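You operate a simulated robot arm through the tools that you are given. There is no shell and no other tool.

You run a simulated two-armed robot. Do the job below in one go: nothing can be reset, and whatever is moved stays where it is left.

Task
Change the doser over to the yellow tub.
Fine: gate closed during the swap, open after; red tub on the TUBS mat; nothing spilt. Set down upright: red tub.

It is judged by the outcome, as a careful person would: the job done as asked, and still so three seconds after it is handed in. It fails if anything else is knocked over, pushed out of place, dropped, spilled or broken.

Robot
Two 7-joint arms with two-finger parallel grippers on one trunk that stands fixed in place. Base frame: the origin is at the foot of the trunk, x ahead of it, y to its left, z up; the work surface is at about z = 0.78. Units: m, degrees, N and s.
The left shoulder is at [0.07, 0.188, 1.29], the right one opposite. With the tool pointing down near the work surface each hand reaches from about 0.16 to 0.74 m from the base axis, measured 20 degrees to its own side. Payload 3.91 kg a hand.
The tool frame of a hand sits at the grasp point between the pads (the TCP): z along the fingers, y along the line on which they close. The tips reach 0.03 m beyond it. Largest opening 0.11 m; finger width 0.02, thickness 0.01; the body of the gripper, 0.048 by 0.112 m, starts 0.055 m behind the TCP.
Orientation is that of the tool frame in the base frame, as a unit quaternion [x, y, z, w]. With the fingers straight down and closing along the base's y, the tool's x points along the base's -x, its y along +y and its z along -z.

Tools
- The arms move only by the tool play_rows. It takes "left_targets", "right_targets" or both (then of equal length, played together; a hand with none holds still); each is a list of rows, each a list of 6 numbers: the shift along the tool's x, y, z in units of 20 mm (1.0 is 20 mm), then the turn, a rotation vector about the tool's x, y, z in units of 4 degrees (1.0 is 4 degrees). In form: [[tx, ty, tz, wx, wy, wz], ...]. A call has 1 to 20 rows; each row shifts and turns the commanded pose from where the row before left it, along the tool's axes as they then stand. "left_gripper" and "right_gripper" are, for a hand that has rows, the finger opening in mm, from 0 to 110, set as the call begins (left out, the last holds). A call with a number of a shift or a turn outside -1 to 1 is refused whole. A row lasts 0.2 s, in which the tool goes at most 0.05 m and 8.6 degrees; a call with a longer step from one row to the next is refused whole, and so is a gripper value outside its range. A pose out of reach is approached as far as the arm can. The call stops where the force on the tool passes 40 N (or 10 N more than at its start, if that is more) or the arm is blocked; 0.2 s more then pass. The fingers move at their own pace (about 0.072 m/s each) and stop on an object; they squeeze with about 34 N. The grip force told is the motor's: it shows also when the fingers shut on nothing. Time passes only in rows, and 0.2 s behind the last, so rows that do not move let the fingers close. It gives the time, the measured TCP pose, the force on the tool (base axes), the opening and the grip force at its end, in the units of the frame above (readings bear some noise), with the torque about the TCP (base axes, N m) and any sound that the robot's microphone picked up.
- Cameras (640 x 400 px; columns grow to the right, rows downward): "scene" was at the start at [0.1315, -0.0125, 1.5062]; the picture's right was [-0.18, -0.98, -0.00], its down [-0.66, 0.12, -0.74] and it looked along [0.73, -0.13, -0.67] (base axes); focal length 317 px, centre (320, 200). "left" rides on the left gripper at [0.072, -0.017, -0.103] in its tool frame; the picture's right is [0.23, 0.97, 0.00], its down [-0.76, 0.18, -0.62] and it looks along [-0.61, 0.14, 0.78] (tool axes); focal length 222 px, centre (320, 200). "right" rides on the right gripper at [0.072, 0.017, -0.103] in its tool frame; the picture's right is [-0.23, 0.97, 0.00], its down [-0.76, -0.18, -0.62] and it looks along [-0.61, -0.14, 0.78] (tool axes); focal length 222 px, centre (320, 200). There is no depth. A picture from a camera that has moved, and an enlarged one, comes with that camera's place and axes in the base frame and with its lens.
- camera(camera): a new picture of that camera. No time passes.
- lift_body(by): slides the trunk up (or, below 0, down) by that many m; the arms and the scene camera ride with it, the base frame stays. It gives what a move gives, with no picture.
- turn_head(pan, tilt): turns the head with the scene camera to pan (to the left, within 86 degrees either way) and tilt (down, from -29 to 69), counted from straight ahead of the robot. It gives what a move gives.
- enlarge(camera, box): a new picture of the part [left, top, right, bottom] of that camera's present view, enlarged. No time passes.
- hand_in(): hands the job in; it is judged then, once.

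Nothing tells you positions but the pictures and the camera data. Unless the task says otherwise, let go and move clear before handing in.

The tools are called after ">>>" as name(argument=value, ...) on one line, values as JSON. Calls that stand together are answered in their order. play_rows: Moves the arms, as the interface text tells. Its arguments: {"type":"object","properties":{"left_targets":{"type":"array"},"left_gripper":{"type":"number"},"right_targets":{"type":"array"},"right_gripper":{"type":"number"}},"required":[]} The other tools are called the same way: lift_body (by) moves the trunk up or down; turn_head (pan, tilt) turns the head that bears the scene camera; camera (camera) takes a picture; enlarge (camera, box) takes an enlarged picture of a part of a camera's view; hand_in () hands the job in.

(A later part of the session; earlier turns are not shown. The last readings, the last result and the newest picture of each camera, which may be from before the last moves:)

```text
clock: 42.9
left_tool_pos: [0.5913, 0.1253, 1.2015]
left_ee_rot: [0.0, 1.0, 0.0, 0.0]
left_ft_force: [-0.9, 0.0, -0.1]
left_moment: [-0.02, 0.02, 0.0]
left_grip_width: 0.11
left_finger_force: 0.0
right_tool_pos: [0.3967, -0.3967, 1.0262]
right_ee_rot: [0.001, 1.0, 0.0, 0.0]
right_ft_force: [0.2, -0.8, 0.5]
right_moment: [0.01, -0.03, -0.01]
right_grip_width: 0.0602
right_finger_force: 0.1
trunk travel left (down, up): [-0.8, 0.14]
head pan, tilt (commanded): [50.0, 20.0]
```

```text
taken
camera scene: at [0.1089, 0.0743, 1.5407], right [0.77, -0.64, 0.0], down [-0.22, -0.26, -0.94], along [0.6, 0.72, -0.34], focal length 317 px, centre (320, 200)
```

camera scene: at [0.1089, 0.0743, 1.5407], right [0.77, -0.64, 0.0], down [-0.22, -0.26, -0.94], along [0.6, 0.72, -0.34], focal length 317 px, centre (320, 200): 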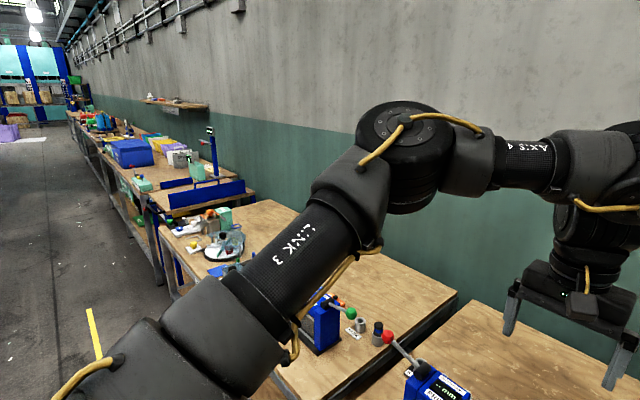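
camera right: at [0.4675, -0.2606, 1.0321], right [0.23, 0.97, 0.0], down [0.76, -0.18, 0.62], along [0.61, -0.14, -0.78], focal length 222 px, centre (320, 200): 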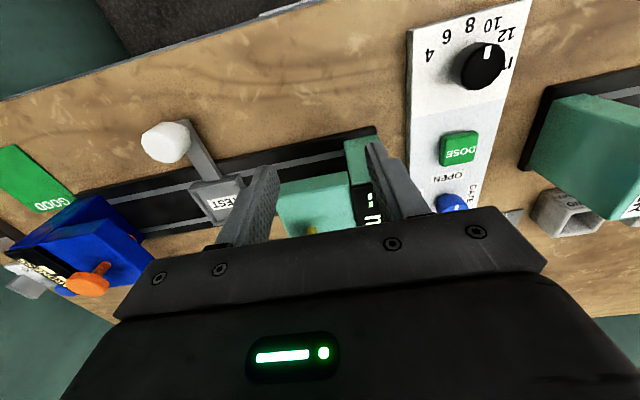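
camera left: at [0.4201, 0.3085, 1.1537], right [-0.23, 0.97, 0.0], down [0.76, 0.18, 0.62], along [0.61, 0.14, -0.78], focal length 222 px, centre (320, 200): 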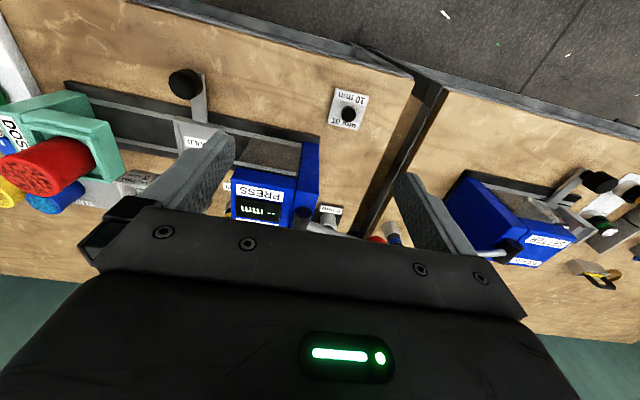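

The left arm swings in fine, so the right arm is just in an awkward elbow configuration. In the free space in front of the bench I'll bring the right hand back and low so its elbow drops, then check.

>>> play_rows(right_targets=[[1, 0, 0, 0, 0, 0], [1, 0, 0, 0, 0, 0], [1, 0, 0, 0, 0, 0], [1, 0, 0, 0, 0, 0], [1, 0, 0, 0, 0, 0], [1, 0, 0, 0, 0, 0], [1, 0, 0, 0, 0, 0]])

>>> turn_head(pan=-60, tilt=30)

>>> camera(camera="scene")

```text
clock: 44.5
left_tool_pos: [0.591, 0.1223, 1.2028]
left_ee_rot: [0.001, 1.0, 0.002, 0.0]
left_ft_force: [0.2, -1.2, -0.1]
left_moment: [0.03, -0.04, 0.04]
left_grip_width: 0.1101
left_finger_force: 0.1
right_tool_pos: [0.2942, -0.4209, 1.0254]
right_ee_rot: [0.0, 1.0, 0.003, 0.002]
right_ft_force: [-0.1, 0.1, 0.3]
right_moment: [-0.03, 0.02, 0.02]
right_grip_width: 0.06
right_finger_force: 0.0
right hand out of reach, approached as far as the arm can: row 5, 6, 7
trunk travel left (down, up): [-0.8, 0.14]
head pan, tilt (commanded): [50.0, 20.0]
```

```text
clock: 46.4
left_tool_pos: [0.592, 0.125, 1.201]
left_ee_rot: [-0.001, 1.0, 0.0, 0.0]
left_ft_force: [-0.7, -0.8, -0.2]
left_moment: [-0.02, 0.0, 0.03]
left_grip_width: 0.11
left_finger_force: 0.1
right_tool_pos: [0.2947, -0.4181, 1.0267]
right_ee_rot: [0.001, 1.0, 0.002, 0.001]
right_ft_force: [0.5, -0.1, -0.3]
right_moment: [0.03, -0.01, -0.03]
right_grip_width: 0.0601
right_finger_force: 0.0
trunk travel left (down, up): [-0.8, 0.14]
head pan, tilt (commanded): [-60.0, 30.0]
```

```text
taken
camera scene: at [0.0945, -0.0759, 1.5247], right [-0.87, -0.5, 0.0], down [-0.25, 0.43, -0.87], along [0.43, -0.75, -0.5], focal length 317 px, centre (320, 200)
```

scene: 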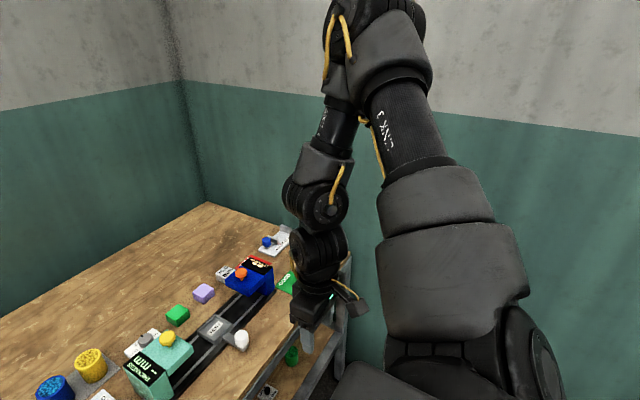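

The right arm sits in an elbow branch that limits it, while the left arm moves freely inward. So I'll test whether the left arm can do the work instead: first a free-air move to above the red tub (tips well above it).

>>> play_rows(left_targets=[[-0.144, -0.51, 1, 0, 0, 0], [-0.144, -0.51, 1, 0, 0, 0], [-0.144, -0.51, 1, 0, 0, 0], [-0.144, -0.51, 1, 0, 0, 0], [-0.144, -0.51, 1, 0, 0, 0], [-0.144, -0.51, 1, 0, 0, 0], [-0.144, -0.51, 1, 0, 0, 0], [-0.144, -0.51, 1, 0, 0, 0], [-0.144, -0.51, 0.5, 0, 0, 0]])

>>> turn_head(pan=40, tilt=25)

>>> camera(camera="scene")

>>> camera(camera="left")

```text
clock: 48.4
left_tool_pos: [0.6174, 0.031, 1.031]
left_ee_rot: [0.0, 1.0, 0.001, -0.001]
left_ft_force: [-0.1, 0.1, -0.2]
left_moment: [0.03, -0.04, -0.01]
left_grip_width: 0.11
left_finger_force: 0.1
right_tool_pos: [0.2951, -0.4202, 1.0266]
right_ee_rot: [-0.001, 1.0, 0.001, 0.001]
right_ft_force: [-0.6, -0.2, 1.0]
right_moment: [0.02, 0.01, -0.01]
right_grip_width: 0.06
right_finger_force: 0.0
trunk travel left (down, up): [-0.8, 0.14]
head pan, tilt (commanded): [-60.0, 30.0]
```

```text
clock: 50.2
left_tool_pos: [0.618, 0.0328, 1.0312]
left_ee_rot: [0.0, 1.0, 0.001, -0.001]
left_ft_force: [-0.8, 0.1, 0.3]
left_moment: [0.01, 0.01, 0.01]
left_grip_width: 0.1098
left_finger_force: 0.1
right_tool_pos: [0.2958, -0.4184, 1.026]
right_ee_rot: [0.0, 1.0, 0.001, 0.001]
right_ft_force: [0.0, -0.2, 0.0]
right_moment: [-0.01, -0.02, 0.01]
right_grip_width: 0.0599
right_finger_force: 0.1
trunk travel left (down, up): [-0.8, 0.14]
head pan, tilt (commanded): [40.0, 25.0]
```

```text
taken
camera scene: at [0.1199, 0.0615, 1.5327], right [0.64, -0.77, 0.0], down [-0.32, -0.27, -0.91], along [0.69, 0.58, -0.42], focal length 317 px, centre (320, 200)
```

scene: 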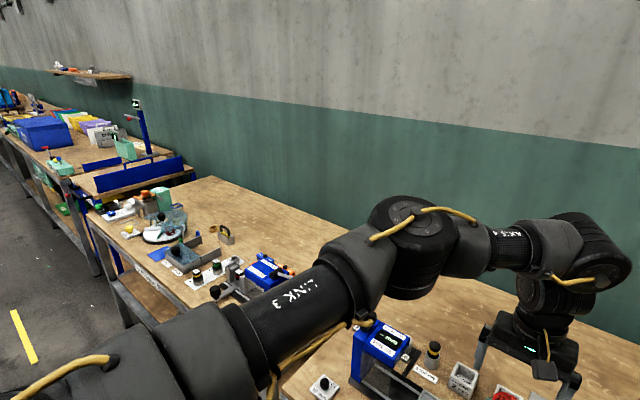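

```text
taken
camera left: at [0.5458, 0.0159, 1.1334], right [-0.23, 0.97, 0.0], down [0.76, 0.18, 0.62], along [0.61, 0.14, -0.78], focal length 222 px, centre (320, 200)
```

left: 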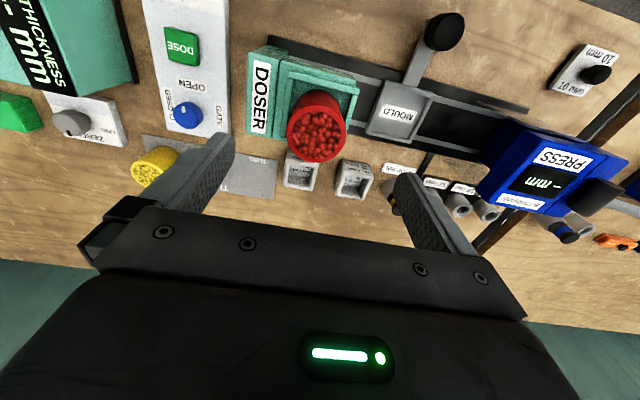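

The left arm reaches above the red tub easily. Since the mat is far for it, I'll test a forward-tilted hand: raise it, turn it to face the tubs (28° right) and tilt 40° forward, all in free air.

>>> play_rows(left_targets=[[0, 0, -1, 0, 0, 1], [0, 0, -1, 0, 0, 1], [0, 0, -1, 0, 0, 1], [0, 0, -1, 0, 0, 1], [0, 0, -1, 0, 0, 1], [0, 0, -1, 0, 0, 1], [0, 0, -1, 0, 0, 1], [0, 0, -1, 0, 0, 0], [0, 0, -1, 0, 0, 0], [0, 0, 0, 0, -1, 0], [0, 0, 0, 0, -1, 0], [0, 0, 0, 0, -1, 0], [0, 0, 0, 0, -1, 0], [0, 0, 0, 0, -1, 0], [0, 0, 0, 0, -1, 0], [0, 0, 0, 0, -1, 0], [0, 0, 0, 0, -1, 0], [0, 0, 0, 0, -1, 0], [0, 0, 0, 0, -1, 0]])

>>> camera(camera="scene")

```text
clock: 54.2
left_tool_pos: [0.6178, 0.0331, 1.2113]
left_ee_rot: [0.226, 0.912, -0.083, 0.332]
left_ft_force: [0.4, 0.1, -0.3]
left_moment: [0.01, 0.0, 0.02]
left_grip_width: 0.1099
left_finger_force: 0.0
right_tool_pos: [0.2958, -0.4182, 1.0269]
right_ee_rot: [0.0, 1.0, 0.001, 0.001]
right_ft_force: [-0.2, 0.7, -0.1]
right_moment: [0.0, 0.02, 0.02]
right_grip_width: 0.0601
right_finger_force: 0.1
trunk travel left (down, up): [-0.8, 0.14]
head pan, tilt (commanded): [40.0, 25.0]
```

```text
taken
camera scene: at [0.1199, 0.0626, 1.5327], right [0.64, -0.77, 0.0], down [-0.32, -0.27, -0.91], along [0.69, 0.58, -0.42], focal length 317 px, centre (320, 200)
```

scene: 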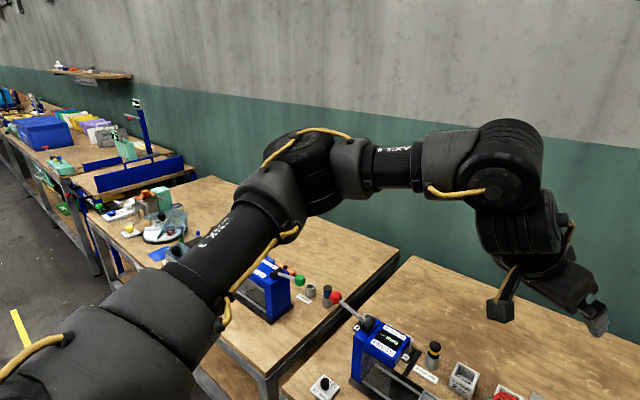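

The tilted pose is reached fine. Now lower the trunk by 0.15 m (hand stays above the tub tops) and try to move out above the yellow tub.

>>> lift_body(by=-0.15)

```text
clock: 55.9
left_tool_pos: [0.6184, 0.0319, 1.0609]
left_ee_rot: [0.227, 0.912, -0.083, 0.332]
left_ft_force: [-0.2, 0.6, -0.7]
left_moment: [-0.01, -0.02, -0.01]
left_grip_width: 0.11
left_finger_force: 0.0
right_tool_pos: [0.2961, -0.4186, 0.8767]
right_ee_rot: [0.0, 1.0, 0.001, 0.001]
right_ft_force: [-0.4, 0.4, 0.1]
right_moment: [0.0, -0.02, 0.03]
right_grip_width: 0.0599
right_finger_force: 0.1
trunk travel left (down, up): [-0.65, 0.29]
head pan, tilt (commanded): [40.0, 25.0]
```

I move the tilted hand from above the red tub to above the yellow tub at z ≈ 1.0, well clear of everything, to see whether it can be reached.

>>> play_rows(left_targets=[[-0.584, -0.478, 0.796, 0, 0, 0], [-0.584, -0.478, 0.796, 0, 0, 0], [-0.584, -0.478, 0.796, 0, 0, 0], [-0.584, -0.478, 0.796, 0, 0, 0], [-0.584, -0.478, 0.796, 0, 0, 0], [-0.584, -0.478, 0.796, 0, 0, 0], [-0.584, -0.478, 0.796, 0, 0, 0], [-0.584, -0.478, 0.796, 0, 0, 0], [-0.584, -0.478, 0.796, 0, 0, 0], [-0.584, -0.478, 0.796, 0, 0, 0], [-0.584, -0.478, 0.796, 0, 0, 0], [-0.584, -0.478, 0.796, 0, 0, 0], [-0.584, -0.478, 0.796, 0, 0, 0]])

>>> turn_head(pan=0, tilt=35)

>>> camera(camera="scene")

>>> camera(camera="left")

```text
clock: 58.7
left_tool_pos: [0.743, -0.1419, 1.0132]
left_ee_rot: [0.227, 0.912, -0.083, 0.332]
left_ft_force: [-0.5, -0.3, 0.0]
left_moment: [-0.01, -0.04, -0.01]
left_grip_width: 0.11
left_finger_force: 0.0
left hand out of reach, approached as far as the arm can: row 11, 12, 13
right_tool_pos: [0.2952, -0.419, 0.8768]
right_ee_rot: [0.0, 1.0, 0.001, 0.001]
right_ft_force: [0.3, -0.4, -0.4]
right_moment: [0.0, -0.02, -0.02]
right_grip_width: 0.0601
right_finger_force: 0.0
trunk travel left (down, up): [-0.65, 0.29]
head pan, tilt (commanded): [40.0, 25.0]
```

```text
clock: 59.8
left_tool_pos: [0.7441, -0.1426, 1.015]
left_ee_rot: [0.228, 0.912, -0.083, 0.331]
left_ft_force: [-0.3, 0.0, 0.7]
left_moment: [0.0, 0.02, 0.02]
left_grip_width: 0.11
left_finger_force: 0.2
right_tool_pos: [0.2948, -0.418, 0.8768]
right_ee_rot: [0.001, 1.0, 0.001, 0.001]
right_ft_force: [0.0, 0.6, 0.3]
right_moment: [0.02, 0.03, -0.02]
right_grip_width: 0.0599
right_finger_force: 0.2
trunk travel left (down, up): [-0.65, 0.29]
head pan, tilt (commanded): [0.0, 35.0]
```

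```text
taken
camera scene: at [0.1374, 0.0025, 1.3669], right [0.0, -1.0, 0.0], down [-0.57, 0.0, -0.82], along [0.82, 0.0, -0.57], focal length 317 px, centre (320, 200)
```

scene: 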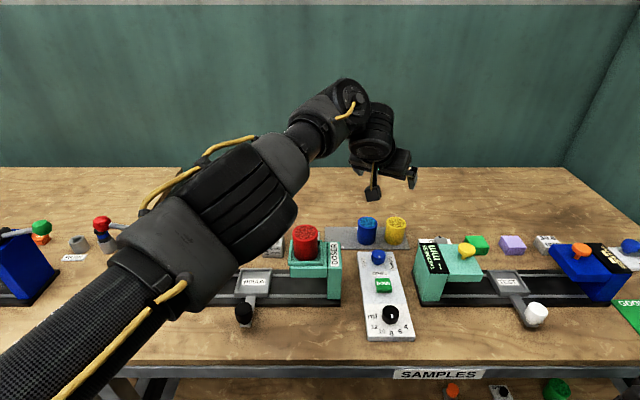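

```text
taken
camera left: at [0.6276, -0.0995, 1.0454], right [0.3, 0.94, -0.15], down [0.25, 0.07, 0.97], along [0.92, -0.33, -0.21], focal length 222 px, centre (320, 200)
```

left: 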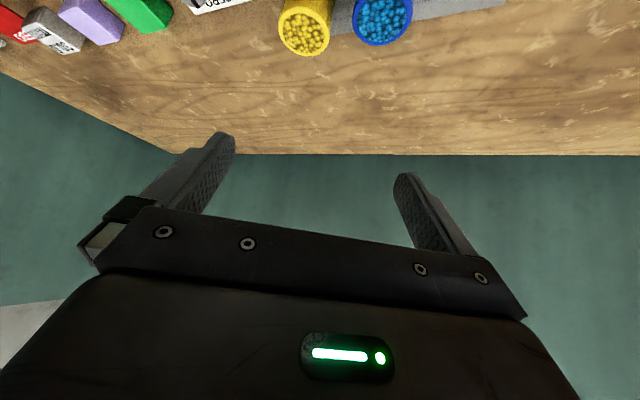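

The left hand got to (0.744, -0.143, 1.014) before a limit, though the arm is not stretched. Lower down the geometry is better, so I'll descend 8 cm here (still above the tubs) and then try again toward the yellow tub.

>>> play_rows(left_targets=[[0.643, 0, 0.766, 0, 0, 0], [0.643, 0, 0.766, 0, 0, 0], [0.643, 0, 0.766, 0, 0, 0], [0.643, 0, 0.766, 0, 0, 0]])

>>> play_rows(left_targets=[[-0.45, -0.6, 0.5, 0, 0, 0], [-0.45, -0.6, 0.5, 0, 0, 0], [-0.45, -0.6, 0.5, 0, 0, 0]])

>>> camera(camera="scene")

```text
clock: 60.8
left_tool_pos: [0.7419, -0.1407, 0.9341]
left_ee_rot: [0.226, 0.912, -0.082, 0.333]
left_ft_force: [1.3, 0.6, 0.3]
left_moment: [-0.04, 0.02, -0.02]
left_grip_width: 0.11
left_finger_force: 0.1
right_tool_pos: [0.2969, -0.4187, 0.8756]
right_ee_rot: [-0.001, 1.0, 0.001, 0.001]
right_ft_force: [0.1, 0.1, -0.7]
right_moment: [0.02, -0.01, 0.03]
right_grip_width: 0.0598
right_finger_force: 0.1
trunk travel left (down, up): [-0.65, 0.29]
head pan, tilt (commanded): [0.0, 35.0]
```

```text
clock: 61.6
left_tool_pos: [0.7476, -0.1527, 0.9304]
left_ee_rot: [0.228, 0.912, -0.083, 0.331]
left_ft_force: [-0.4, 0.2, 0.1]
left_moment: [0.0, -0.02, -0.02]
left_grip_width: 0.1098
left_finger_force: 0.0
left hand out of reach, approached as far as the arm can: row 1, 2, 3
right_tool_pos: [0.2953, -0.4184, 0.8763]
right_ee_rot: [0.001, 1.0, 0.002, 0.001]
right_ft_force: [0.3, 0.4, 0.1]
right_moment: [-0.02, 0.0, 0.01]
right_grip_width: 0.0601
right_finger_force: 0.0
trunk travel left (down, up): [-0.65, 0.29]
head pan, tilt (commanded): [0.0, 35.0]
```

```text
taken
camera scene: at [0.1371, 0.0019, 1.3669], right [0.0, -1.0, 0.0], down [-0.57, 0.0, -0.82], along [0.82, 0.0, -0.57], focal length 317 px, centre (320, 200)
```

scene: 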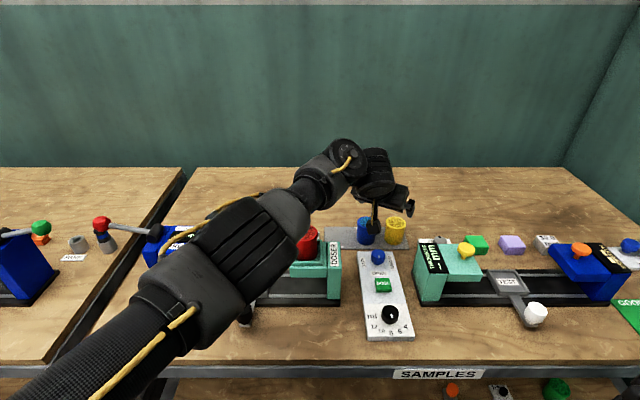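

The left arm also has an inward limit near y ≈ -0.15, so the yellow tub and the knob are really the right arm's work. I think the right arm is in the flipped shoulder branch; I can unflip it by swinging it out sideways, low, and forward again in the free space beside the robot. I'll raise the trunk and look at that space first.

>>> lift_body(by=0.29)

>>> turn_head(pan=-86, tilt=35)

>>> camera(camera="scene")

```text
clock: 64.5
left_tool_pos: [0.7473, -0.1518, 1.2199]
left_ee_rot: [0.228, 0.912, -0.083, 0.331]
left_ft_force: [0.4, 0.2, 0.0]
left_moment: [-0.01, 0.02, -0.01]
left_grip_width: 0.1098
left_finger_force: 0.2
right_tool_pos: [0.2951, -0.4184, 1.1663]
right_ee_rot: [0.0, 1.0, 0.001, 0.001]
right_ft_force: [-0.5, 0.5, 0.5]
right_moment: [-0.01, 0.02, 0.03]
right_grip_width: 0.0601
right_finger_force: 0.0
trunk travel left (down, up): [-0.94, 0.0]
head pan, tilt (commanded): [0.0, 35.0]
```

```text
clock: 66.1
left_tool_pos: [0.7481, -0.1524, 1.2205]
left_ee_rot: [0.228, 0.912, -0.082, 0.331]
left_ft_force: [0.3, -0.1, -0.1]
left_moment: [-0.03, 0.01, 0.04]
left_grip_width: 0.11
left_finger_force: 0.1
right_tool_pos: [0.2955, -0.4201, 1.1654]
right_ee_rot: [0.0, 1.0, 0.001, 0.001]
right_ft_force: [0.6, 0.1, 0.0]
right_moment: [0.0, -0.02, -0.01]
right_grip_width: 0.0599
right_finger_force: 0.1
trunk travel left (down, up): [-0.94, 0.0]
head pan, tilt (commanded): [-85.9, 35.0]
```

```text
taken
camera scene: at [0.0556, -0.0856, 1.6569], right [-1.0, -0.07, 0.0], down [-0.04, 0.57, -0.82], along [0.06, -0.82, -0.57], focal length 317 px, centre (320, 200)
```

scene: 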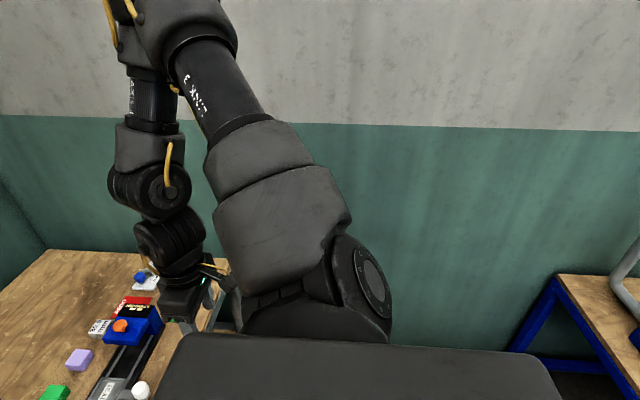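

The space beside the robot is free: wall at about y ≈ -0.95 and another bench only behind x < -0.45. I start the swing with the first leg outward and down, then look.

>>> play_rows(right_targets=[[0.34, -0.97, 0.56, 0, 0, 0], [0.34, -0.97, 0.56, 0, 0, 0], [0.34, -0.97, 0.56, 0, 0, 0], [0.34, -0.97, 0.56, 0, 0, 0], [0.34, -0.97, 0.56, 0, 0, 0], [0.34, -0.97, 0.56, 0, 0, 0], [0.34, -0.97, 0.56, 0, 0, 0], [0.34, -0.97, 0.56, 0, 0, 0], [0.34, -0.97, 0.56, 0, 0, 0], [0.34, -0.97, 0.56, 0, 0, 0], [0.34, -0.97, 0.56, 0, 0, 0]])

>>> camera(camera="scene")

```text
clock: 68.5
left_tool_pos: [0.7472, -0.1546, 1.2209]
left_ee_rot: [0.227, 0.912, -0.082, 0.331]
left_ft_force: [-0.3, -0.5, -0.9]
left_moment: [0.04, 0.03, 0.04]
left_grip_width: 0.1099
left_finger_force: 0.0
right_tool_pos: [0.2205, -0.6332, 1.0435]
right_ee_rot: [-0.001, 1.0, 0.002, 0.0]
right_ft_force: [0.2, -0.2, 0.9]
right_moment: [0.05, 0.02, 0.01]
right_grip_width: 0.0599
right_finger_force: 0.0
trunk travel left (down, up): [-0.94, 0.0]
head pan, tilt (commanded): [-85.9, 35.0]
```

```text
taken
camera scene: at [0.0551, -0.0871, 1.6569], right [-1.0, -0.07, 0.0], down [-0.04, 0.57, -0.82], along [0.06, -0.82, -0.57], focal length 317 px, centre (320, 200)
```

scene: 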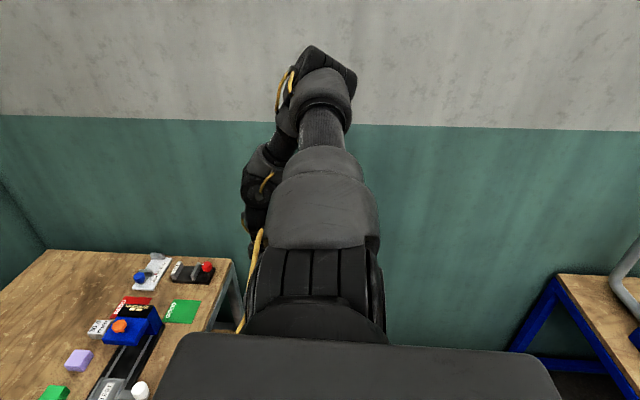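

The upper arm now points sideways and slightly up, as planned. Next I lower the hand beside the robot so the elbow passes below the shoulder axis.

>>> play_rows(right_targets=[[0.19, -0.21, 0.94, 0, 0, 0], [0.19, -0.21, 0.94, 0, 0, 0], [0.19, -0.21, 0.94, 0, 0, 0], [0.19, -0.21, 0.94, 0, 0, 0], [0.19, -0.21, 0.94, 0, 0, 0], [0.19, -0.21, 0.94, 0, 0, 0], [0.19, -0.21, 0.94, 0, 0, 0], [0.19, -0.21, 0.94, 0, 0, 0], [0.19, -0.21, 0.94, 0, 0, 0], [0.19, -0.21, 0.94, 0, 0, 0], [0.19, -0.21, 0.94, 0, 0, 0], [0.19, -0.21, 0.94, 0, 0, 0], [0.19, -0.21, 0.94, 0, 0, 0]])

>>> camera(camera="scene")

```text
clock: 71.3
left_tool_pos: [0.7466, -0.1532, 1.2205]
left_ee_rot: [0.227, 0.912, -0.083, 0.331]
left_ft_force: [0.1, 1.1, -0.8]
left_moment: [-0.01, -0.01, -0.02]
left_grip_width: 0.1101
left_finger_force: 0.0
right_tool_pos: [0.1717, -0.6857, 0.7981]
right_ee_rot: [0.0, 1.0, 0.002, 0.0]
right_ft_force: [-0.1, 0.3, 0.1]
right_moment: [0.0, -0.01, -0.03]
right_grip_width: 0.0599
right_finger_force: 0.1
trunk travel left (down, up): [-0.94, 0.0]
head pan, tilt (commanded): [-85.9, 35.0]
```

```text
taken
camera scene: at [0.0555, -0.0862, 1.6569], right [-1.0, -0.07, 0.0], down [-0.04, 0.57, -0.82], along [0.06, -0.82, -0.57], focal length 317 px, centre (320, 200)
```

scene: 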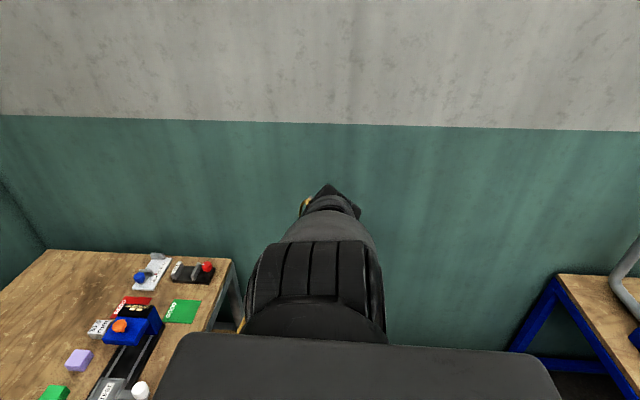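

The elbow has dropped below the shoulder line with the shoulder drum unchanged — the branch has crossed over. Now I swing the hand forward while still low, staying in front of the bench edge.

>>> play_rows(right_targets=[[-0.84, 0.55, 0.27, 0, 0, 0], [-0.84, 0.55, 0.27, 0, 0, 0], [-0.84, 0.55, 0.27, 0, 0, 0], [-0.84, 0.55, 0.27, 0, 0, 0], [-0.84, 0.55, 0.27, 0, 0, 0], [-0.84, 0.55, 0.27, 0, 0, 0], [-0.84, 0.55, 0.27, 0, 0, 0]])

>>> turn_head(pan=-70, tilt=40)

>>> camera(camera="scene")

```text
clock: 72.9
left_tool_pos: [0.7481, -0.1524, 1.22]
left_ee_rot: [0.228, 0.912, -0.083, 0.331]
left_ft_force: [-1.3, -0.3, -0.3]
left_moment: [0.01, 0.0, -0.01]
left_grip_width: 0.1101
left_finger_force: 0.1
right_tool_pos: [0.2903, -0.6078, 0.7611]
right_ee_rot: [0.001, 1.0, 0.001, 0.0]
right_ft_force: [1.5, -0.1, -0.1]
right_moment: [0.0, 0.03, 0.02]
right_grip_width: 0.0599
right_finger_force: 0.0
trunk travel left (down, up): [-0.94, 0.0]
head pan, tilt (commanded): [-85.9, 35.0]
```

```text
clock: 73.7
left_tool_pos: [0.747, -0.1535, 1.2211]
left_ee_rot: [0.228, 0.912, -0.082, 0.331]
left_ft_force: [-0.3, 0.6, 0.3]
left_moment: [0.01, 0.0, 0.02]
left_grip_width: 0.1097
left_finger_force: 0.1
right_tool_pos: [0.2884, -0.6085, 0.761]
right_ee_rot: [0.0, 1.0, 0.001, 0.002]
right_ft_force: [0.2, -0.1, 0.2]
right_moment: [-0.03, 0.04, 0.0]
right_grip_width: 0.06
right_finger_force: 0.1
trunk travel left (down, up): [-0.94, 0.0]
head pan, tilt (commanded): [-70.0, 40.0]
```

```text
taken
camera scene: at [0.0781, -0.0778, 1.6494], right [-0.94, -0.34, 0.0], down [-0.22, 0.6, -0.77], along [0.26, -0.72, -0.64], focal length 317 px, centre (320, 200)
```

scene: 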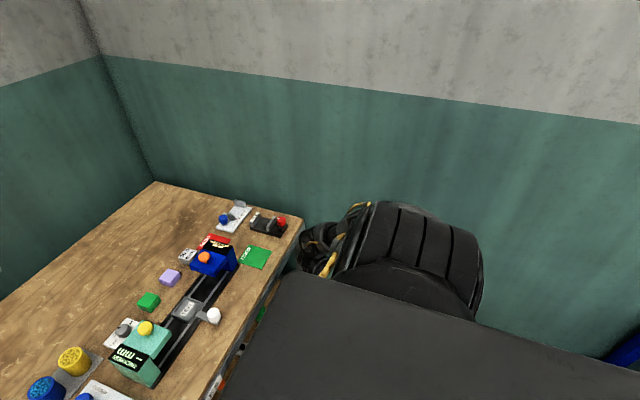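

No warnings so far. Now I raise the hand in front of the bench to z ≈ 0.97 and check the elbow.

>>> play_rows(right_targets=[[-0.14, 0.26, -0.95, 0, 0, 0], [-0.14, 0.26, -0.95, 0, 0, 0], [-0.14, 0.26, -0.95, 0, 0, 0], [-0.14, 0.26, -0.95, 0, 0, 0], [-0.14, 0.26, -0.95, 0, 0, 0], [-0.14, 0.26, -0.95, 0, 0, 0], [-0.14, 0.26, -0.95, 0, 0, 0], [-0.14, 0.26, -0.95, 0, 0, 0], [-0.14, 0.26, -0.95, 0, 0, 0], [-0.14, 0.26, -0.95, 0, 0, 0], [-0.14, 0.26, -0.95, 0, 0, 0]])

>>> camera(camera="scene")

```text
clock: 76.1
left_tool_pos: [0.7472, -0.1518, 1.2214]
left_ee_rot: [0.228, 0.912, -0.083, 0.331]
left_ft_force: [0.0, 0.7, 0.7]
left_moment: [0.0, -0.04, -0.01]
left_grip_width: 0.1102
left_finger_force: 0.1
right_tool_pos: [0.3204, -0.5514, 0.9689]
right_ee_rot: [0.0, 1.0, 0.001, 0.001]
right_ft_force: [0.2, -0.3, 0.0]
right_moment: [-0.02, -0.03, -0.03]
right_grip_width: 0.0601
right_finger_force: 0.0
trunk travel left (down, up): [-0.94, 0.0]
head pan, tilt (commanded): [-70.0, 40.0]
```

```text
taken
camera scene: at [0.0784, -0.0772, 1.6493], right [-0.94, -0.34, 0.0], down [-0.22, 0.6, -0.77], along [0.26, -0.72, -0.64], focal length 317 px, centre (320, 200)
```

scene: 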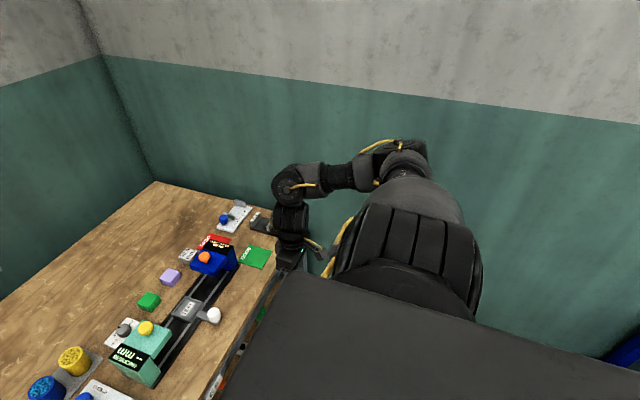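

The elbow stays below the shoulder now, forearm forward: a natural posture. I continue forward and inward at z ≈ 1.0.

>>> play_rows(right_targets=[[-0.93, 0.94, -0.22, 0, 0, 0], [-0.93, 0.94, -0.22, 0, 0, 0], [-0.93, 0.94, -0.22, 0, 0, 0], [-0.93, 0.94, -0.22, 0, 0, 0], [-0.93, 0.94, -0.22, 0, 0, 0], [-0.93, 0.94, -0.22, 0, 0, 0], [-0.93, 0.94, -0.22, 0, 0, 0]])

>>> camera(camera="scene")

```text
clock: 77.7
left_tool_pos: [0.7483, -0.1521, 1.2197]
left_ee_rot: [0.227, 0.912, -0.082, 0.331]
left_ft_force: [-0.2, 0.1, -0.3]
left_moment: [0.0, 0.0, 0.0]
left_grip_width: 0.1102
left_finger_force: 0.1
right_tool_pos: [0.4514, -0.4194, 1.0005]
right_ee_rot: [-0.001, 1.0, 0.0, 0.0]
right_ft_force: [0.6, 1.4, 0.7]
right_moment: [0.01, 0.03, 0.02]
right_grip_width: 0.0597
right_finger_force: 0.1
trunk travel left (down, up): [-0.94, 0.0]
head pan, tilt (commanded): [-70.0, 40.0]
```

```text
taken
camera scene: at [0.0799, -0.0763, 1.6493], right [-0.94, -0.34, 0.0], down [-0.22, 0.6, -0.77], along [0.26, -0.72, -0.64], focal length 317 px, centre (320, 200)
```

scene: 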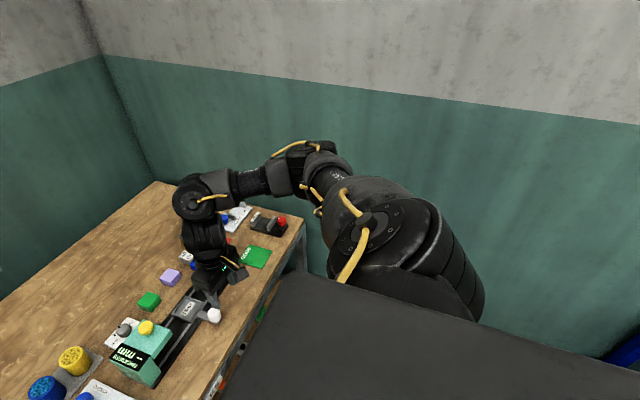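

The shoulder drum now shows the same side as the left arm's, so the right arm is in the good branch. I move the left hand out of the way to the left side, then bring the trunk back down.

>>> play_rows(left_targets=[[0.877, 0.665, -0.736, 0, 0, 0], [0.877, 0.665, -0.736, 0, 0, 0], [0.877, 0.665, -0.736, 0, 0, 0], [0.877, 0.665, -0.736, 0, 0, 0], [0.877, 0.665, -0.736, 0, 0, 0], [0.877, 0.665, -0.736, 0, 0, 0], [0.877, 0.665, -0.736, 0, 0, 0], [0.877, 0.665, -0.736, 0, 0, 0], [0.877, 0.665, -0.736, 0, 0, 0], [0.877, 0.665, -0.736, 0, 0, 0], [0.877, 0.665, -0.736, 0, 0, 0], [0.877, 0.665, -0.736, 0, 0, 0], [0.877, 0.665, -0.736, 0, 0, 0], [0.877, 0.665, -0.736, 0, 0, 0], [0.877, 0.665, -0.736, 0, 0, 0], [0.877, 0.665, -0.736, 0, 0, 0], [0.877, 0.665, -0.736, 0, 0, 0], [0.877, 0.665, -0.736, 0, 0, 0], [0.877, 0.665, -0.736, 0, 0, 0], [0.877, 0.665, -0.736, 0, 0, 0]])

>>> play_rows(left_targets=[[0, 0, 0, 0, 1, 0], [0, 0, 0, 0, 1, 0], [0, 0, 0, 0, 1, 0], [0, 0, 0, 0, 1, 0], [0, 0, 0, 0, 1, 0], [0, 0, 0, 0, 1, 0], [0, 0, 0, 0, 1, 0], [0, 0, 0, 0, 1, 0], [0, 0, 0, 0, 1, 0], [0, 0, 0, 0, 1, 0], [0, 0, 0, 0, 0, -1], [0, 0, 0, 0, 0, -1], [0, 0, 0, 0, 0, -1], [0, 0, 0, 0, 0, -1], [0, 0, 0, 0, 0, -1], [0, 0, 0, 0, 0, -1], [0, 0, 0, 0, 0, -1]])

>>> turn_head(pan=-10.3, tilt=42.1)

>>> camera(camera="scene")

```text
clock: 79.9
left_tool_pos: [0.6312, 0.1287, 1.2283]
left_ee_rot: [0.204, 0.915, -0.026, 0.346]
left_ft_force: [14.2, 1.0, -5.7]
left_moment: [-0.26, -0.17, -0.53]
left_grip_width: 0.1099
left_finger_force: 0.0
right_tool_pos: [0.4507, -0.4187, 1.002]
right_ee_rot: [0.0, 1.0, 0.001, 0.0]
right_ft_force: [-1.4, -0.5, -0.6]
right_moment: [0.02, 0.02, 0.0]
right_grip_width: 0.06
right_finger_force: 0.0
trunk travel left (down, up): [-0.94, 0.0]
head pan, tilt (commanded): [-70.0, 40.0]
stopped in row 11 (left hand): the force on the tool passed its limit at 94 N (the readings are from after the stop); the commanded pose is now the measured one
```

```text
clock: 80.2
left_tool_pos: [0.6334, 0.126, 1.2265]
left_ee_rot: [0.205, 0.916, -0.025, 0.344]
left_ft_force: [20.6, -7.5, -10.4]
left_moment: [-0.05, -0.45, 0.12]
left_grip_width: 0.1099
left_finger_force: 0.1
right_tool_pos: [0.4508, -0.4204, 1.0011]
right_ee_rot: [0.0, 1.0, 0.002, 0.001]
right_ft_force: [0.1, -0.1, 0.6]
right_moment: [-0.01, -0.02, -0.01]
right_grip_width: 0.0599
right_finger_force: 0.1
trunk travel left (down, up): [-0.94, 0.0]
head pan, tilt (commanded): [-70.0, 40.0]
stopped in row 1 (left hand): the force on the tool passed its limit at 88 N (the readings are from after the stop); the commanded pose is now the measured one
```

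```text
clock: 81.5
left_tool_pos: [0.6324, 0.1249, 1.2281]
left_ee_rot: [0.206, 0.916, -0.026, 0.342]
left_ft_force: [36.7, -14.0, -23.2]
left_moment: [-0.2, -1.46, 0.55]
left_grip_width: 0.1099
left_finger_force: 0.0
right_tool_pos: [0.4508, -0.4202, 1.0007]
right_ee_rot: [0.0, 1.0, 0.002, 0.001]
right_ft_force: [-0.3, 0.0, 0.3]
right_moment: [-0.04, 0.02, -0.03]
right_grip_width: 0.0601
right_finger_force: 0.0
trunk travel left (down, up): [-0.94, 0.0]
head pan, tilt (commanded): [-10.3, 42.1]
```

```text
taken
camera scene: at [0.1315, -0.013, 1.6463], right [-0.18, -0.98, 0.0], down [-0.66, 0.12, -0.74], along [0.73, -0.13, -0.67], focal length 317 px, centre (320, 200)
```

scene: 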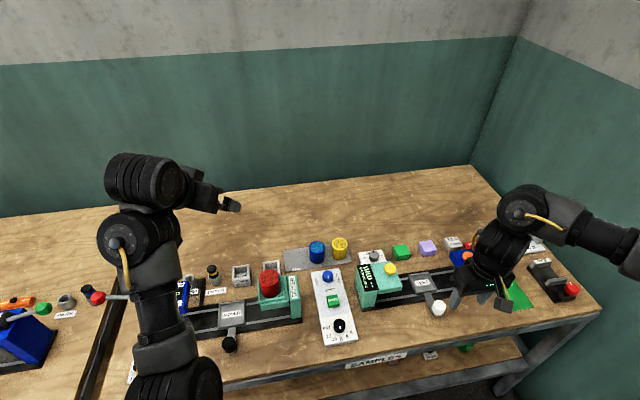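

Something pushed back on the left hand in mid-air (about 40 N still pressing). Nothing on the bench is near it, so it's likely the hand touching its own forearm. I'll look before moving anything.

>>> turn_head(pan=20, tilt=35)

>>> camera(camera="scene")

>>> camera(camera="left")

>>> camera(camera="right")

```text
clock: 82.4
left_tool_pos: [0.6319, 0.1263, 1.2272]
left_ee_rot: [0.205, 0.916, -0.026, 0.343]
left_ft_force: [37.8, -14.1, -23.6]
left_moment: [-0.28, -1.58, 0.48]
left_grip_width: 0.1098
left_finger_force: 0.0
right_tool_pos: [0.4506, -0.4202, 0.9998]
right_ee_rot: [-0.001, 1.0, 0.001, 0.001]
right_ft_force: [0.0, 0.2, 0.5]
right_moment: [0.01, 0.0, -0.01]
right_grip_width: 0.06
right_finger_force: 0.0
trunk travel left (down, up): [-0.94, 0.0]
head pan, tilt (commanded): [20.0, 35.0]
```

```text
taken
camera scene: at [0.132, 0.0324, 1.6569], right [0.34, -0.94, 0.0], down [-0.54, -0.2, -0.82], along [0.77, 0.28, -0.57], focal length 317 px, centre (320, 200)
```

scene: 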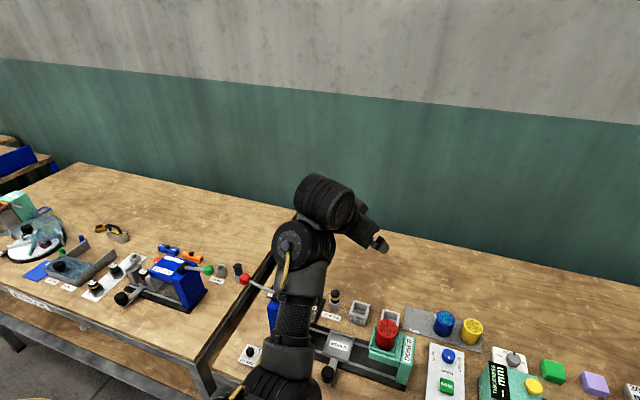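

```text
taken
camera left: at [0.5131, 0.1561, 1.2573], right [0.23, 0.97, -0.05], down [0.2, 0.01, 0.98], along [0.95, -0.24, -0.2], focal length 222 px, centre (320, 200)
```

left: 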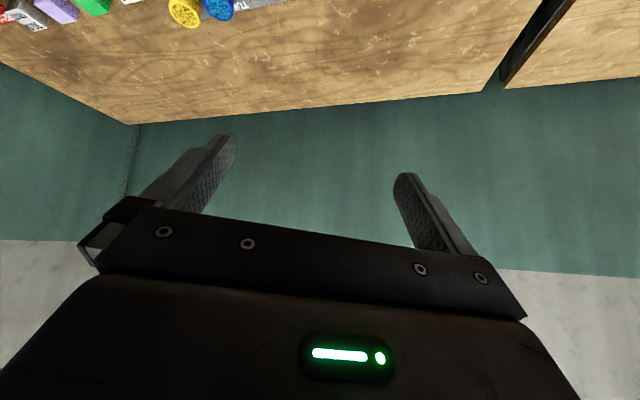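

```text
taken
camera right: at [0.3781, -0.4025, 1.1039], right [0.23, 0.97, 0.0], down [0.76, -0.18, 0.62], along [0.61, -0.14, -0.78], focal length 222 px, centre (320, 200)
```

right: 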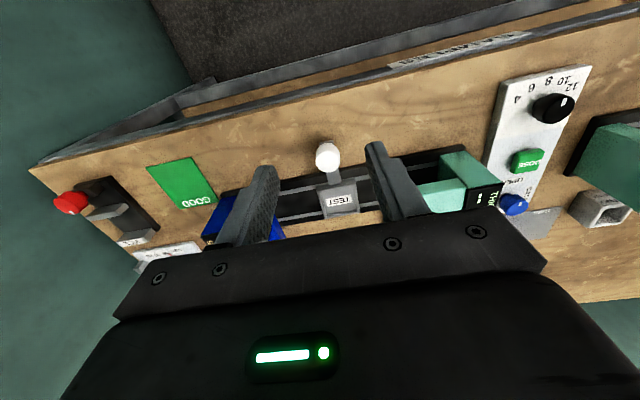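

The left elbow dropped low and the hand's back now presses against its own forearm. I'll reverse the last motion (back toward where it came from) to release the contact.

>>> play_rows(left_targets=[[-0.727, -0.878, 0.546, 0, 0, 0], [-0.727, -0.878, 0.546, 0, 0, 0], [-0.727, -0.878, 0.546, 0, 0, 0], [-0.727, -0.878, 0.546, 0, 0, 0]])

>>> camera(camera="scene")

```text
clock: 83.4
left_tool_pos: [0.6717, 0.0303, 1.2244]
left_ee_rot: [0.206, 0.917, -0.026, 0.341]
left_ft_force: [-0.1, -0.3, -0.6]
left_moment: [0.0, 0.02, -0.06]
left_grip_width: 0.11
left_finger_force: 0.1
right_tool_pos: [0.4502, -0.4204, 1.0001]
right_ee_rot: [0.0, 1.0, 0.001, 0.001]
right_ft_force: [0.1, 0.0, 0.1]
right_moment: [0.02, 0.0, 0.02]
right_grip_width: 0.06
right_finger_force: 0.1
trunk travel left (down, up): [-0.94, 0.0]
head pan, tilt (commanded): [20.0, 35.0]
```

```text
taken
camera scene: at [0.1326, 0.0314, 1.6569], right [0.34, -0.94, 0.0], down [-0.54, -0.2, -0.82], along [0.77, 0.28, -0.57], focal length 317 px, centre (320, 200)
```

scene: 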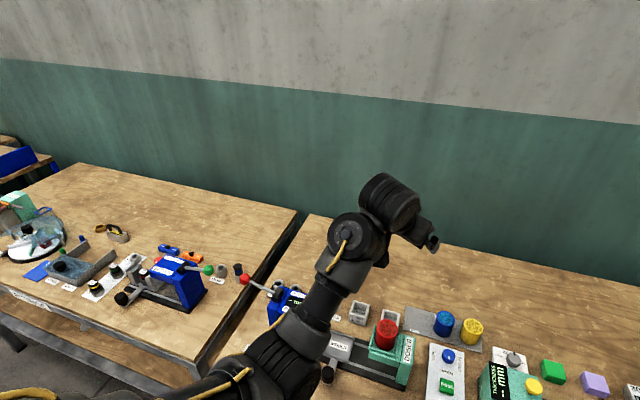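

Contact is released and nothing was touched on the bench. I'll retrace the left hand's original path (out and up) to get the elbow back up.

>>> play_rows(left_targets=[[-0.896, -0.681, 0.093, 0, 0, 0], [-0.896, -0.681, 0.093, 0, 0, 0], [-0.896, -0.681, 0.093, 0, 0, 0], [-0.896, -0.681, 0.093, 0, 0, 0], [-0.896, -0.681, 0.093, 0, 0, 0], [-0.896, -0.681, 0.093, 0, 0, 0], [-0.896, -0.681, 0.093, 0, 0, 0], [-0.896, -0.681, 0.093, 0, 0, 0], [-0.896, -0.681, 0.093, 0, 0, 0]])

>>> camera(camera="scene")

```text
clock: 85.4
left_tool_pos: [0.743, -0.1421, 1.3014]
left_ee_rot: [0.206, 0.916, -0.028, 0.342]
left_ft_force: [0.0, 1.1, 0.3]
left_moment: [-0.02, -0.05, -0.02]
left_grip_width: 0.1099
left_finger_force: 0.2
right_tool_pos: [0.4503, -0.4203, 1.0004]
right_ee_rot: [0.0, 1.0, 0.002, 0.001]
right_ft_force: [-0.3, 0.6, -0.6]
right_moment: [0.01, -0.03, 0.0]
right_grip_width: 0.0602
right_finger_force: 0.0
trunk travel left (down, up): [-0.94, 0.0]
head pan, tilt (commanded): [20.0, 35.0]
```

```text
taken
camera scene: at [0.1323, 0.032, 1.6568], right [0.34, -0.94, 0.0], down [-0.54, -0.2, -0.82], along [0.77, 0.28, -0.57], focal length 317 px, centre (320, 200)
```

scene: 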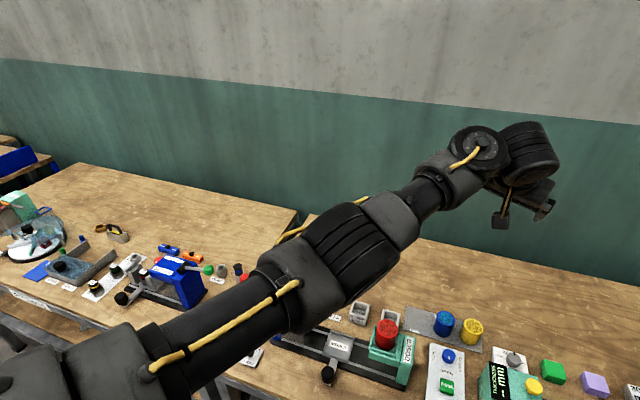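

The arm is back in the earlier posture. Now I bring the left hand back up-left along its original path, checking half way.

>>> play_rows(left_targets=[[0.6, 0.6, -0.95, 0, 0, 0], [0.6, 0.6, -0.95, 0, 0, 0], [0.6, 0.6, -0.95, 0, 0, 0], [0.6, 0.6, -0.95, 0, 0, 0], [0.6, 0.6, -0.95, 0, 0, 0]])

>>> camera(camera="scene")

```text
clock: 86.6
left_tool_pos: [0.6685, -0.0416, 1.3454]
left_ee_rot: [0.204, 0.916, -0.024, 0.343]
left_ft_force: [0.1, 0.5, 0.3]
left_moment: [0.0, -0.01, -0.01]
left_grip_width: 0.11
left_finger_force: 0.1
right_tool_pos: [0.449, -0.4193, 1.002]
right_ee_rot: [0.0, 1.0, 0.001, 0.0]
right_ft_force: [-0.7, -0.1, -0.7]
right_moment: [0.01, 0.0, -0.05]
right_grip_width: 0.0602
right_finger_force: 0.1
trunk travel left (down, up): [-0.94, 0.0]
head pan, tilt (commanded): [20.0, 35.0]
```

```text
taken
camera scene: at [0.1313, 0.0335, 1.657], right [0.34, -0.94, 0.0], down [-0.54, -0.2, -0.82], along [0.77, 0.28, -0.57], focal length 317 px, centre (320, 200)
```

scene: 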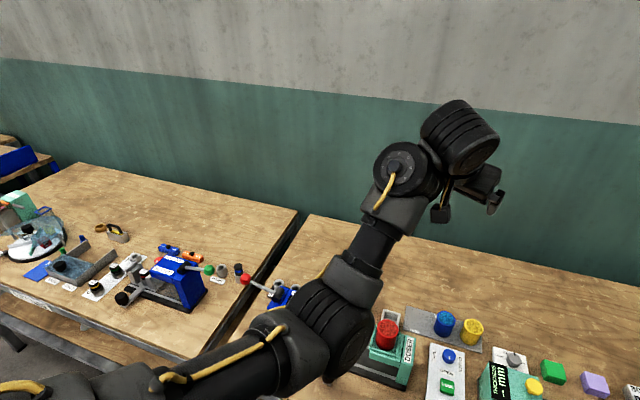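

The elbow keeps folding low, so instead I'll point the left hand forward (away from its forearm), which is safe with a low elbow, and then park it to the left.

>>> play_rows(left_targets=[[0, 0, 0, 0, -1, 0], [0, 0, 0, 0, -1, 0], [0, 0, 0, 0, -1, 0], [0, 0, 0, 0, -1, 0], [0, 0, 0, 0, -1, 0], [0, 0, 0, 0, -1, 0], [0, 0, 0, 0, -1, 0], [0, 0, 0, 0, -1, 0], [0, 0, 0, 0, -1, 0], [0, 0, 0, 0, -1, 0]])

>>> camera(camera="scene")

```text
clock: 88.8
left_tool_pos: [0.6672, -0.0464, 1.3426]
left_ee_rot: [0.184, 0.743, -0.096, 0.636]
left_ft_force: [0.3, 0.6, -0.7]
left_moment: [0.03, -0.01, 0.0]
left_grip_width: 0.1103
left_finger_force: 0.1
right_tool_pos: [0.4506, -0.4195, 1.0005]
right_ee_rot: [-0.001, 1.0, 0.001, 0.0]
right_ft_force: [0.8, 0.3, 0.5]
right_moment: [-0.01, 0.01, 0.0]
right_grip_width: 0.0598
right_finger_force: 0.0
trunk travel left (down, up): [-0.94, 0.0]
head pan, tilt (commanded): [20.0, 35.0]
```

```text
taken
camera scene: at [0.1322, 0.0329, 1.6569], right [0.34, -0.94, 0.0], down [-0.54, -0.2, -0.82], along [0.77, 0.28, -0.57], focal length 317 px, centre (320, 200)
```

scene: 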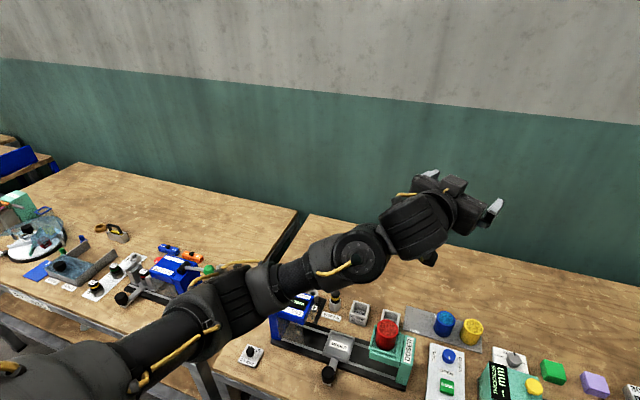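

The left arm is now in an open forward-pointing posture. I move it left and slightly back to park it.

>>> play_rows(left_targets=[[0.222, 0.936, -0.769, 0, 0, 0], [0.222, 0.936, -0.769, 0, 0, 0], [0.222, 0.936, -0.769, 0, 0, 0], [0.222, 0.936, -0.769, 0, 0, 0], [0.222, 0.936, -0.769, 0, 0, 0], [0.222, 0.936, -0.769, 0, 0, 0], [0.222, 0.936, -0.769, 0, 0, 0]])

>>> camera(camera="scene")

```text
clock: 90.4
left_tool_pos: [0.6172, 0.1208, 1.3445]
left_ee_rot: [0.183, 0.744, -0.096, 0.636]
left_ft_force: [-0.3, 0.2, -0.3]
left_moment: [0.01, -0.02, 0.0]
left_grip_width: 0.11
left_finger_force: 0.1
right_tool_pos: [0.4495, -0.4184, 1.0026]
right_ee_rot: [0.0, 1.0, 0.001, 0.0]
right_ft_force: [0.9, -0.2, 0.9]
right_moment: [0.01, -0.04, 0.01]
right_grip_width: 0.0602
right_finger_force: 0.1
trunk travel left (down, up): [-0.94, 0.0]
head pan, tilt (commanded): [20.0, 35.0]
```

```text
taken
camera scene: at [0.1318, 0.0347, 1.6569], right [0.34, -0.94, 0.0], down [-0.54, -0.2, -0.82], along [0.77, 0.28, -0.57], focal length 317 px, centre (320, 200)
```

scene: 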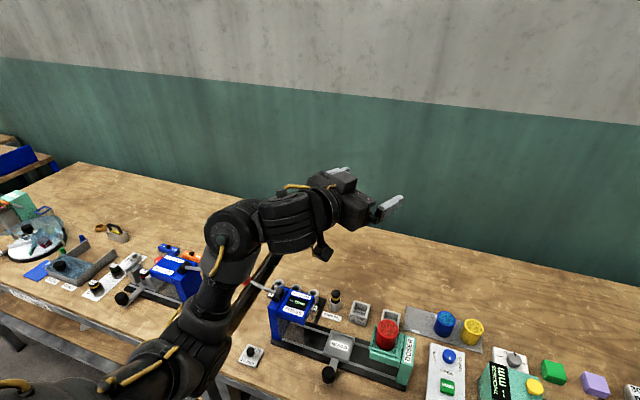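

Good. A bit further left and then it stays parked.

>>> play_rows(left_targets=[[0.222, 0.936, -0.769, 0, 0, 0], [0.222, 0.936, -0.769, 0, 0, 0], [0.222, 0.936, -0.769, 0, 0, 0], [0.222, 0.936, -0.769, 0, 0, 0], [0.222, 0.936, -0.769, 0, 0, 0], [0.222, 0.936, -0.769, 0, 0, 0]])

>>> camera(camera="scene")

```text
clock: 91.8
left_tool_pos: [0.5716, 0.2607, 1.345]
left_ee_rot: [0.184, 0.744, -0.096, 0.635]
left_ft_force: [1.2, 0.8, 0.0]
left_moment: [-0.02, -0.03, 0.02]
left_grip_width: 0.1098
left_finger_force: 0.1
right_tool_pos: [0.4487, -0.4187, 1.0018]
right_ee_rot: [0.0, 1.0, 0.0, 0.001]
right_ft_force: [-0.1, 0.5, 0.7]
right_moment: [0.02, -0.04, 0.01]
right_grip_width: 0.0599
right_finger_force: 0.1
trunk travel left (down, up): [-0.94, 0.0]
head pan, tilt (commanded): [20.0, 35.0]
```

```text
taken
camera scene: at [0.1308, 0.0341, 1.657], right [0.34, -0.94, 0.0], down [-0.54, -0.2, -0.82], along [0.77, 0.28, -0.57], focal length 317 px, centre (320, 200)
```

scene: 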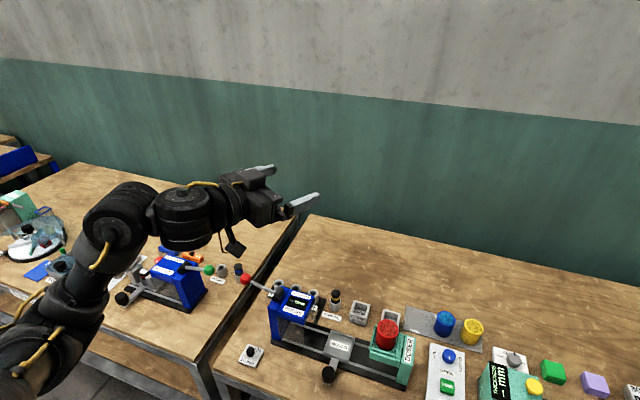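

The left arm is parked out of the way. Now the real test: the right hand goes toward above the gate knob at z ≈ 1.03.

>>> play_rows(right_targets=[[-0.79, 0.937, -0.093, 0, 0, 0], [-0.79, 0.937, -0.093, 0, 0, 0], [-0.79, 0.937, -0.093, 0, 0, 0], [-0.79, 0.937, -0.093, 0, 0, 0], [-0.79, 0.937, -0.093, 0, 0, 0], [-0.79, 0.937, -0.093, 0, 0, 0], [-0.79, 0.937, -0.093, 0, 0, 0], [-0.79, 0.937, -0.093, 0, 0, 0], [-0.79, 0.937, -0.093, 0, 0, 0], [-0.79, 0.937, -0.093, 0, 0, 0]])

>>> turn_head(pan=-30, tilt=40)

>>> camera(camera="scene")

```text
clock: 94.0
left_tool_pos: [0.5752, 0.2621, 1.3434]
left_ee_rot: [0.185, 0.744, -0.096, 0.635]
left_ft_force: [0.1, 0.3, 0.2]
left_moment: [-0.01, 0.01, -0.02]
left_grip_width: 0.1099
left_finger_force: 0.0
right_tool_pos: [0.6078, -0.231, 1.0206]
right_ee_rot: [0.001, 1.0, 0.0, 0.0]
right_ft_force: [-0.2, 0.5, 0.0]
right_moment: [-0.01, 0.0, 0.0]
right_grip_width: 0.0599
right_finger_force: 0.2
trunk travel left (down, up): [-0.94, 0.0]
head pan, tilt (commanded): [20.0, 35.0]
```

```text
clock: 95.2
left_tool_pos: [0.5733, 0.2606, 1.3444]
left_ee_rot: [0.183, 0.744, -0.095, 0.635]
left_ft_force: [-0.4, 0.7, -0.1]
left_moment: [0.03, -0.02, -0.01]
left_grip_width: 0.1098
left_finger_force: 0.0
right_tool_pos: [0.6078, -0.2316, 1.0209]
right_ee_rot: [0.0, 1.0, 0.001, 0.002]
right_ft_force: [-0.2, 0.2, -0.5]
right_moment: [0.0, -0.04, -0.01]
right_grip_width: 0.06
right_finger_force: 0.0
trunk travel left (down, up): [-0.94, 0.0]
head pan, tilt (commanded): [-30.0, 40.0]
```

```text
taken
camera scene: at [0.1232, -0.0393, 1.6494], right [-0.5, -0.87, 0.0], down [-0.56, 0.32, -0.77], along [0.66, -0.38, -0.64], focal length 317 px, centre (320, 200)
```

scene: 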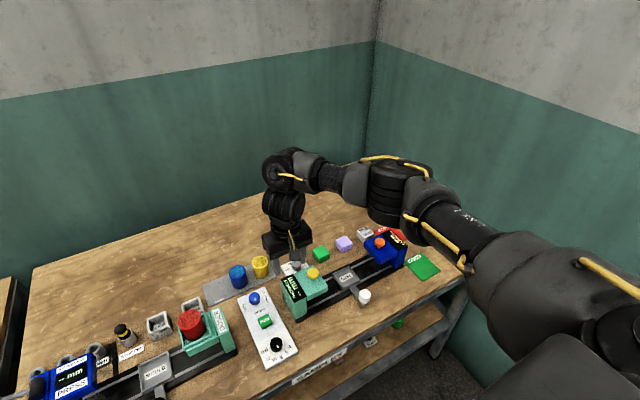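

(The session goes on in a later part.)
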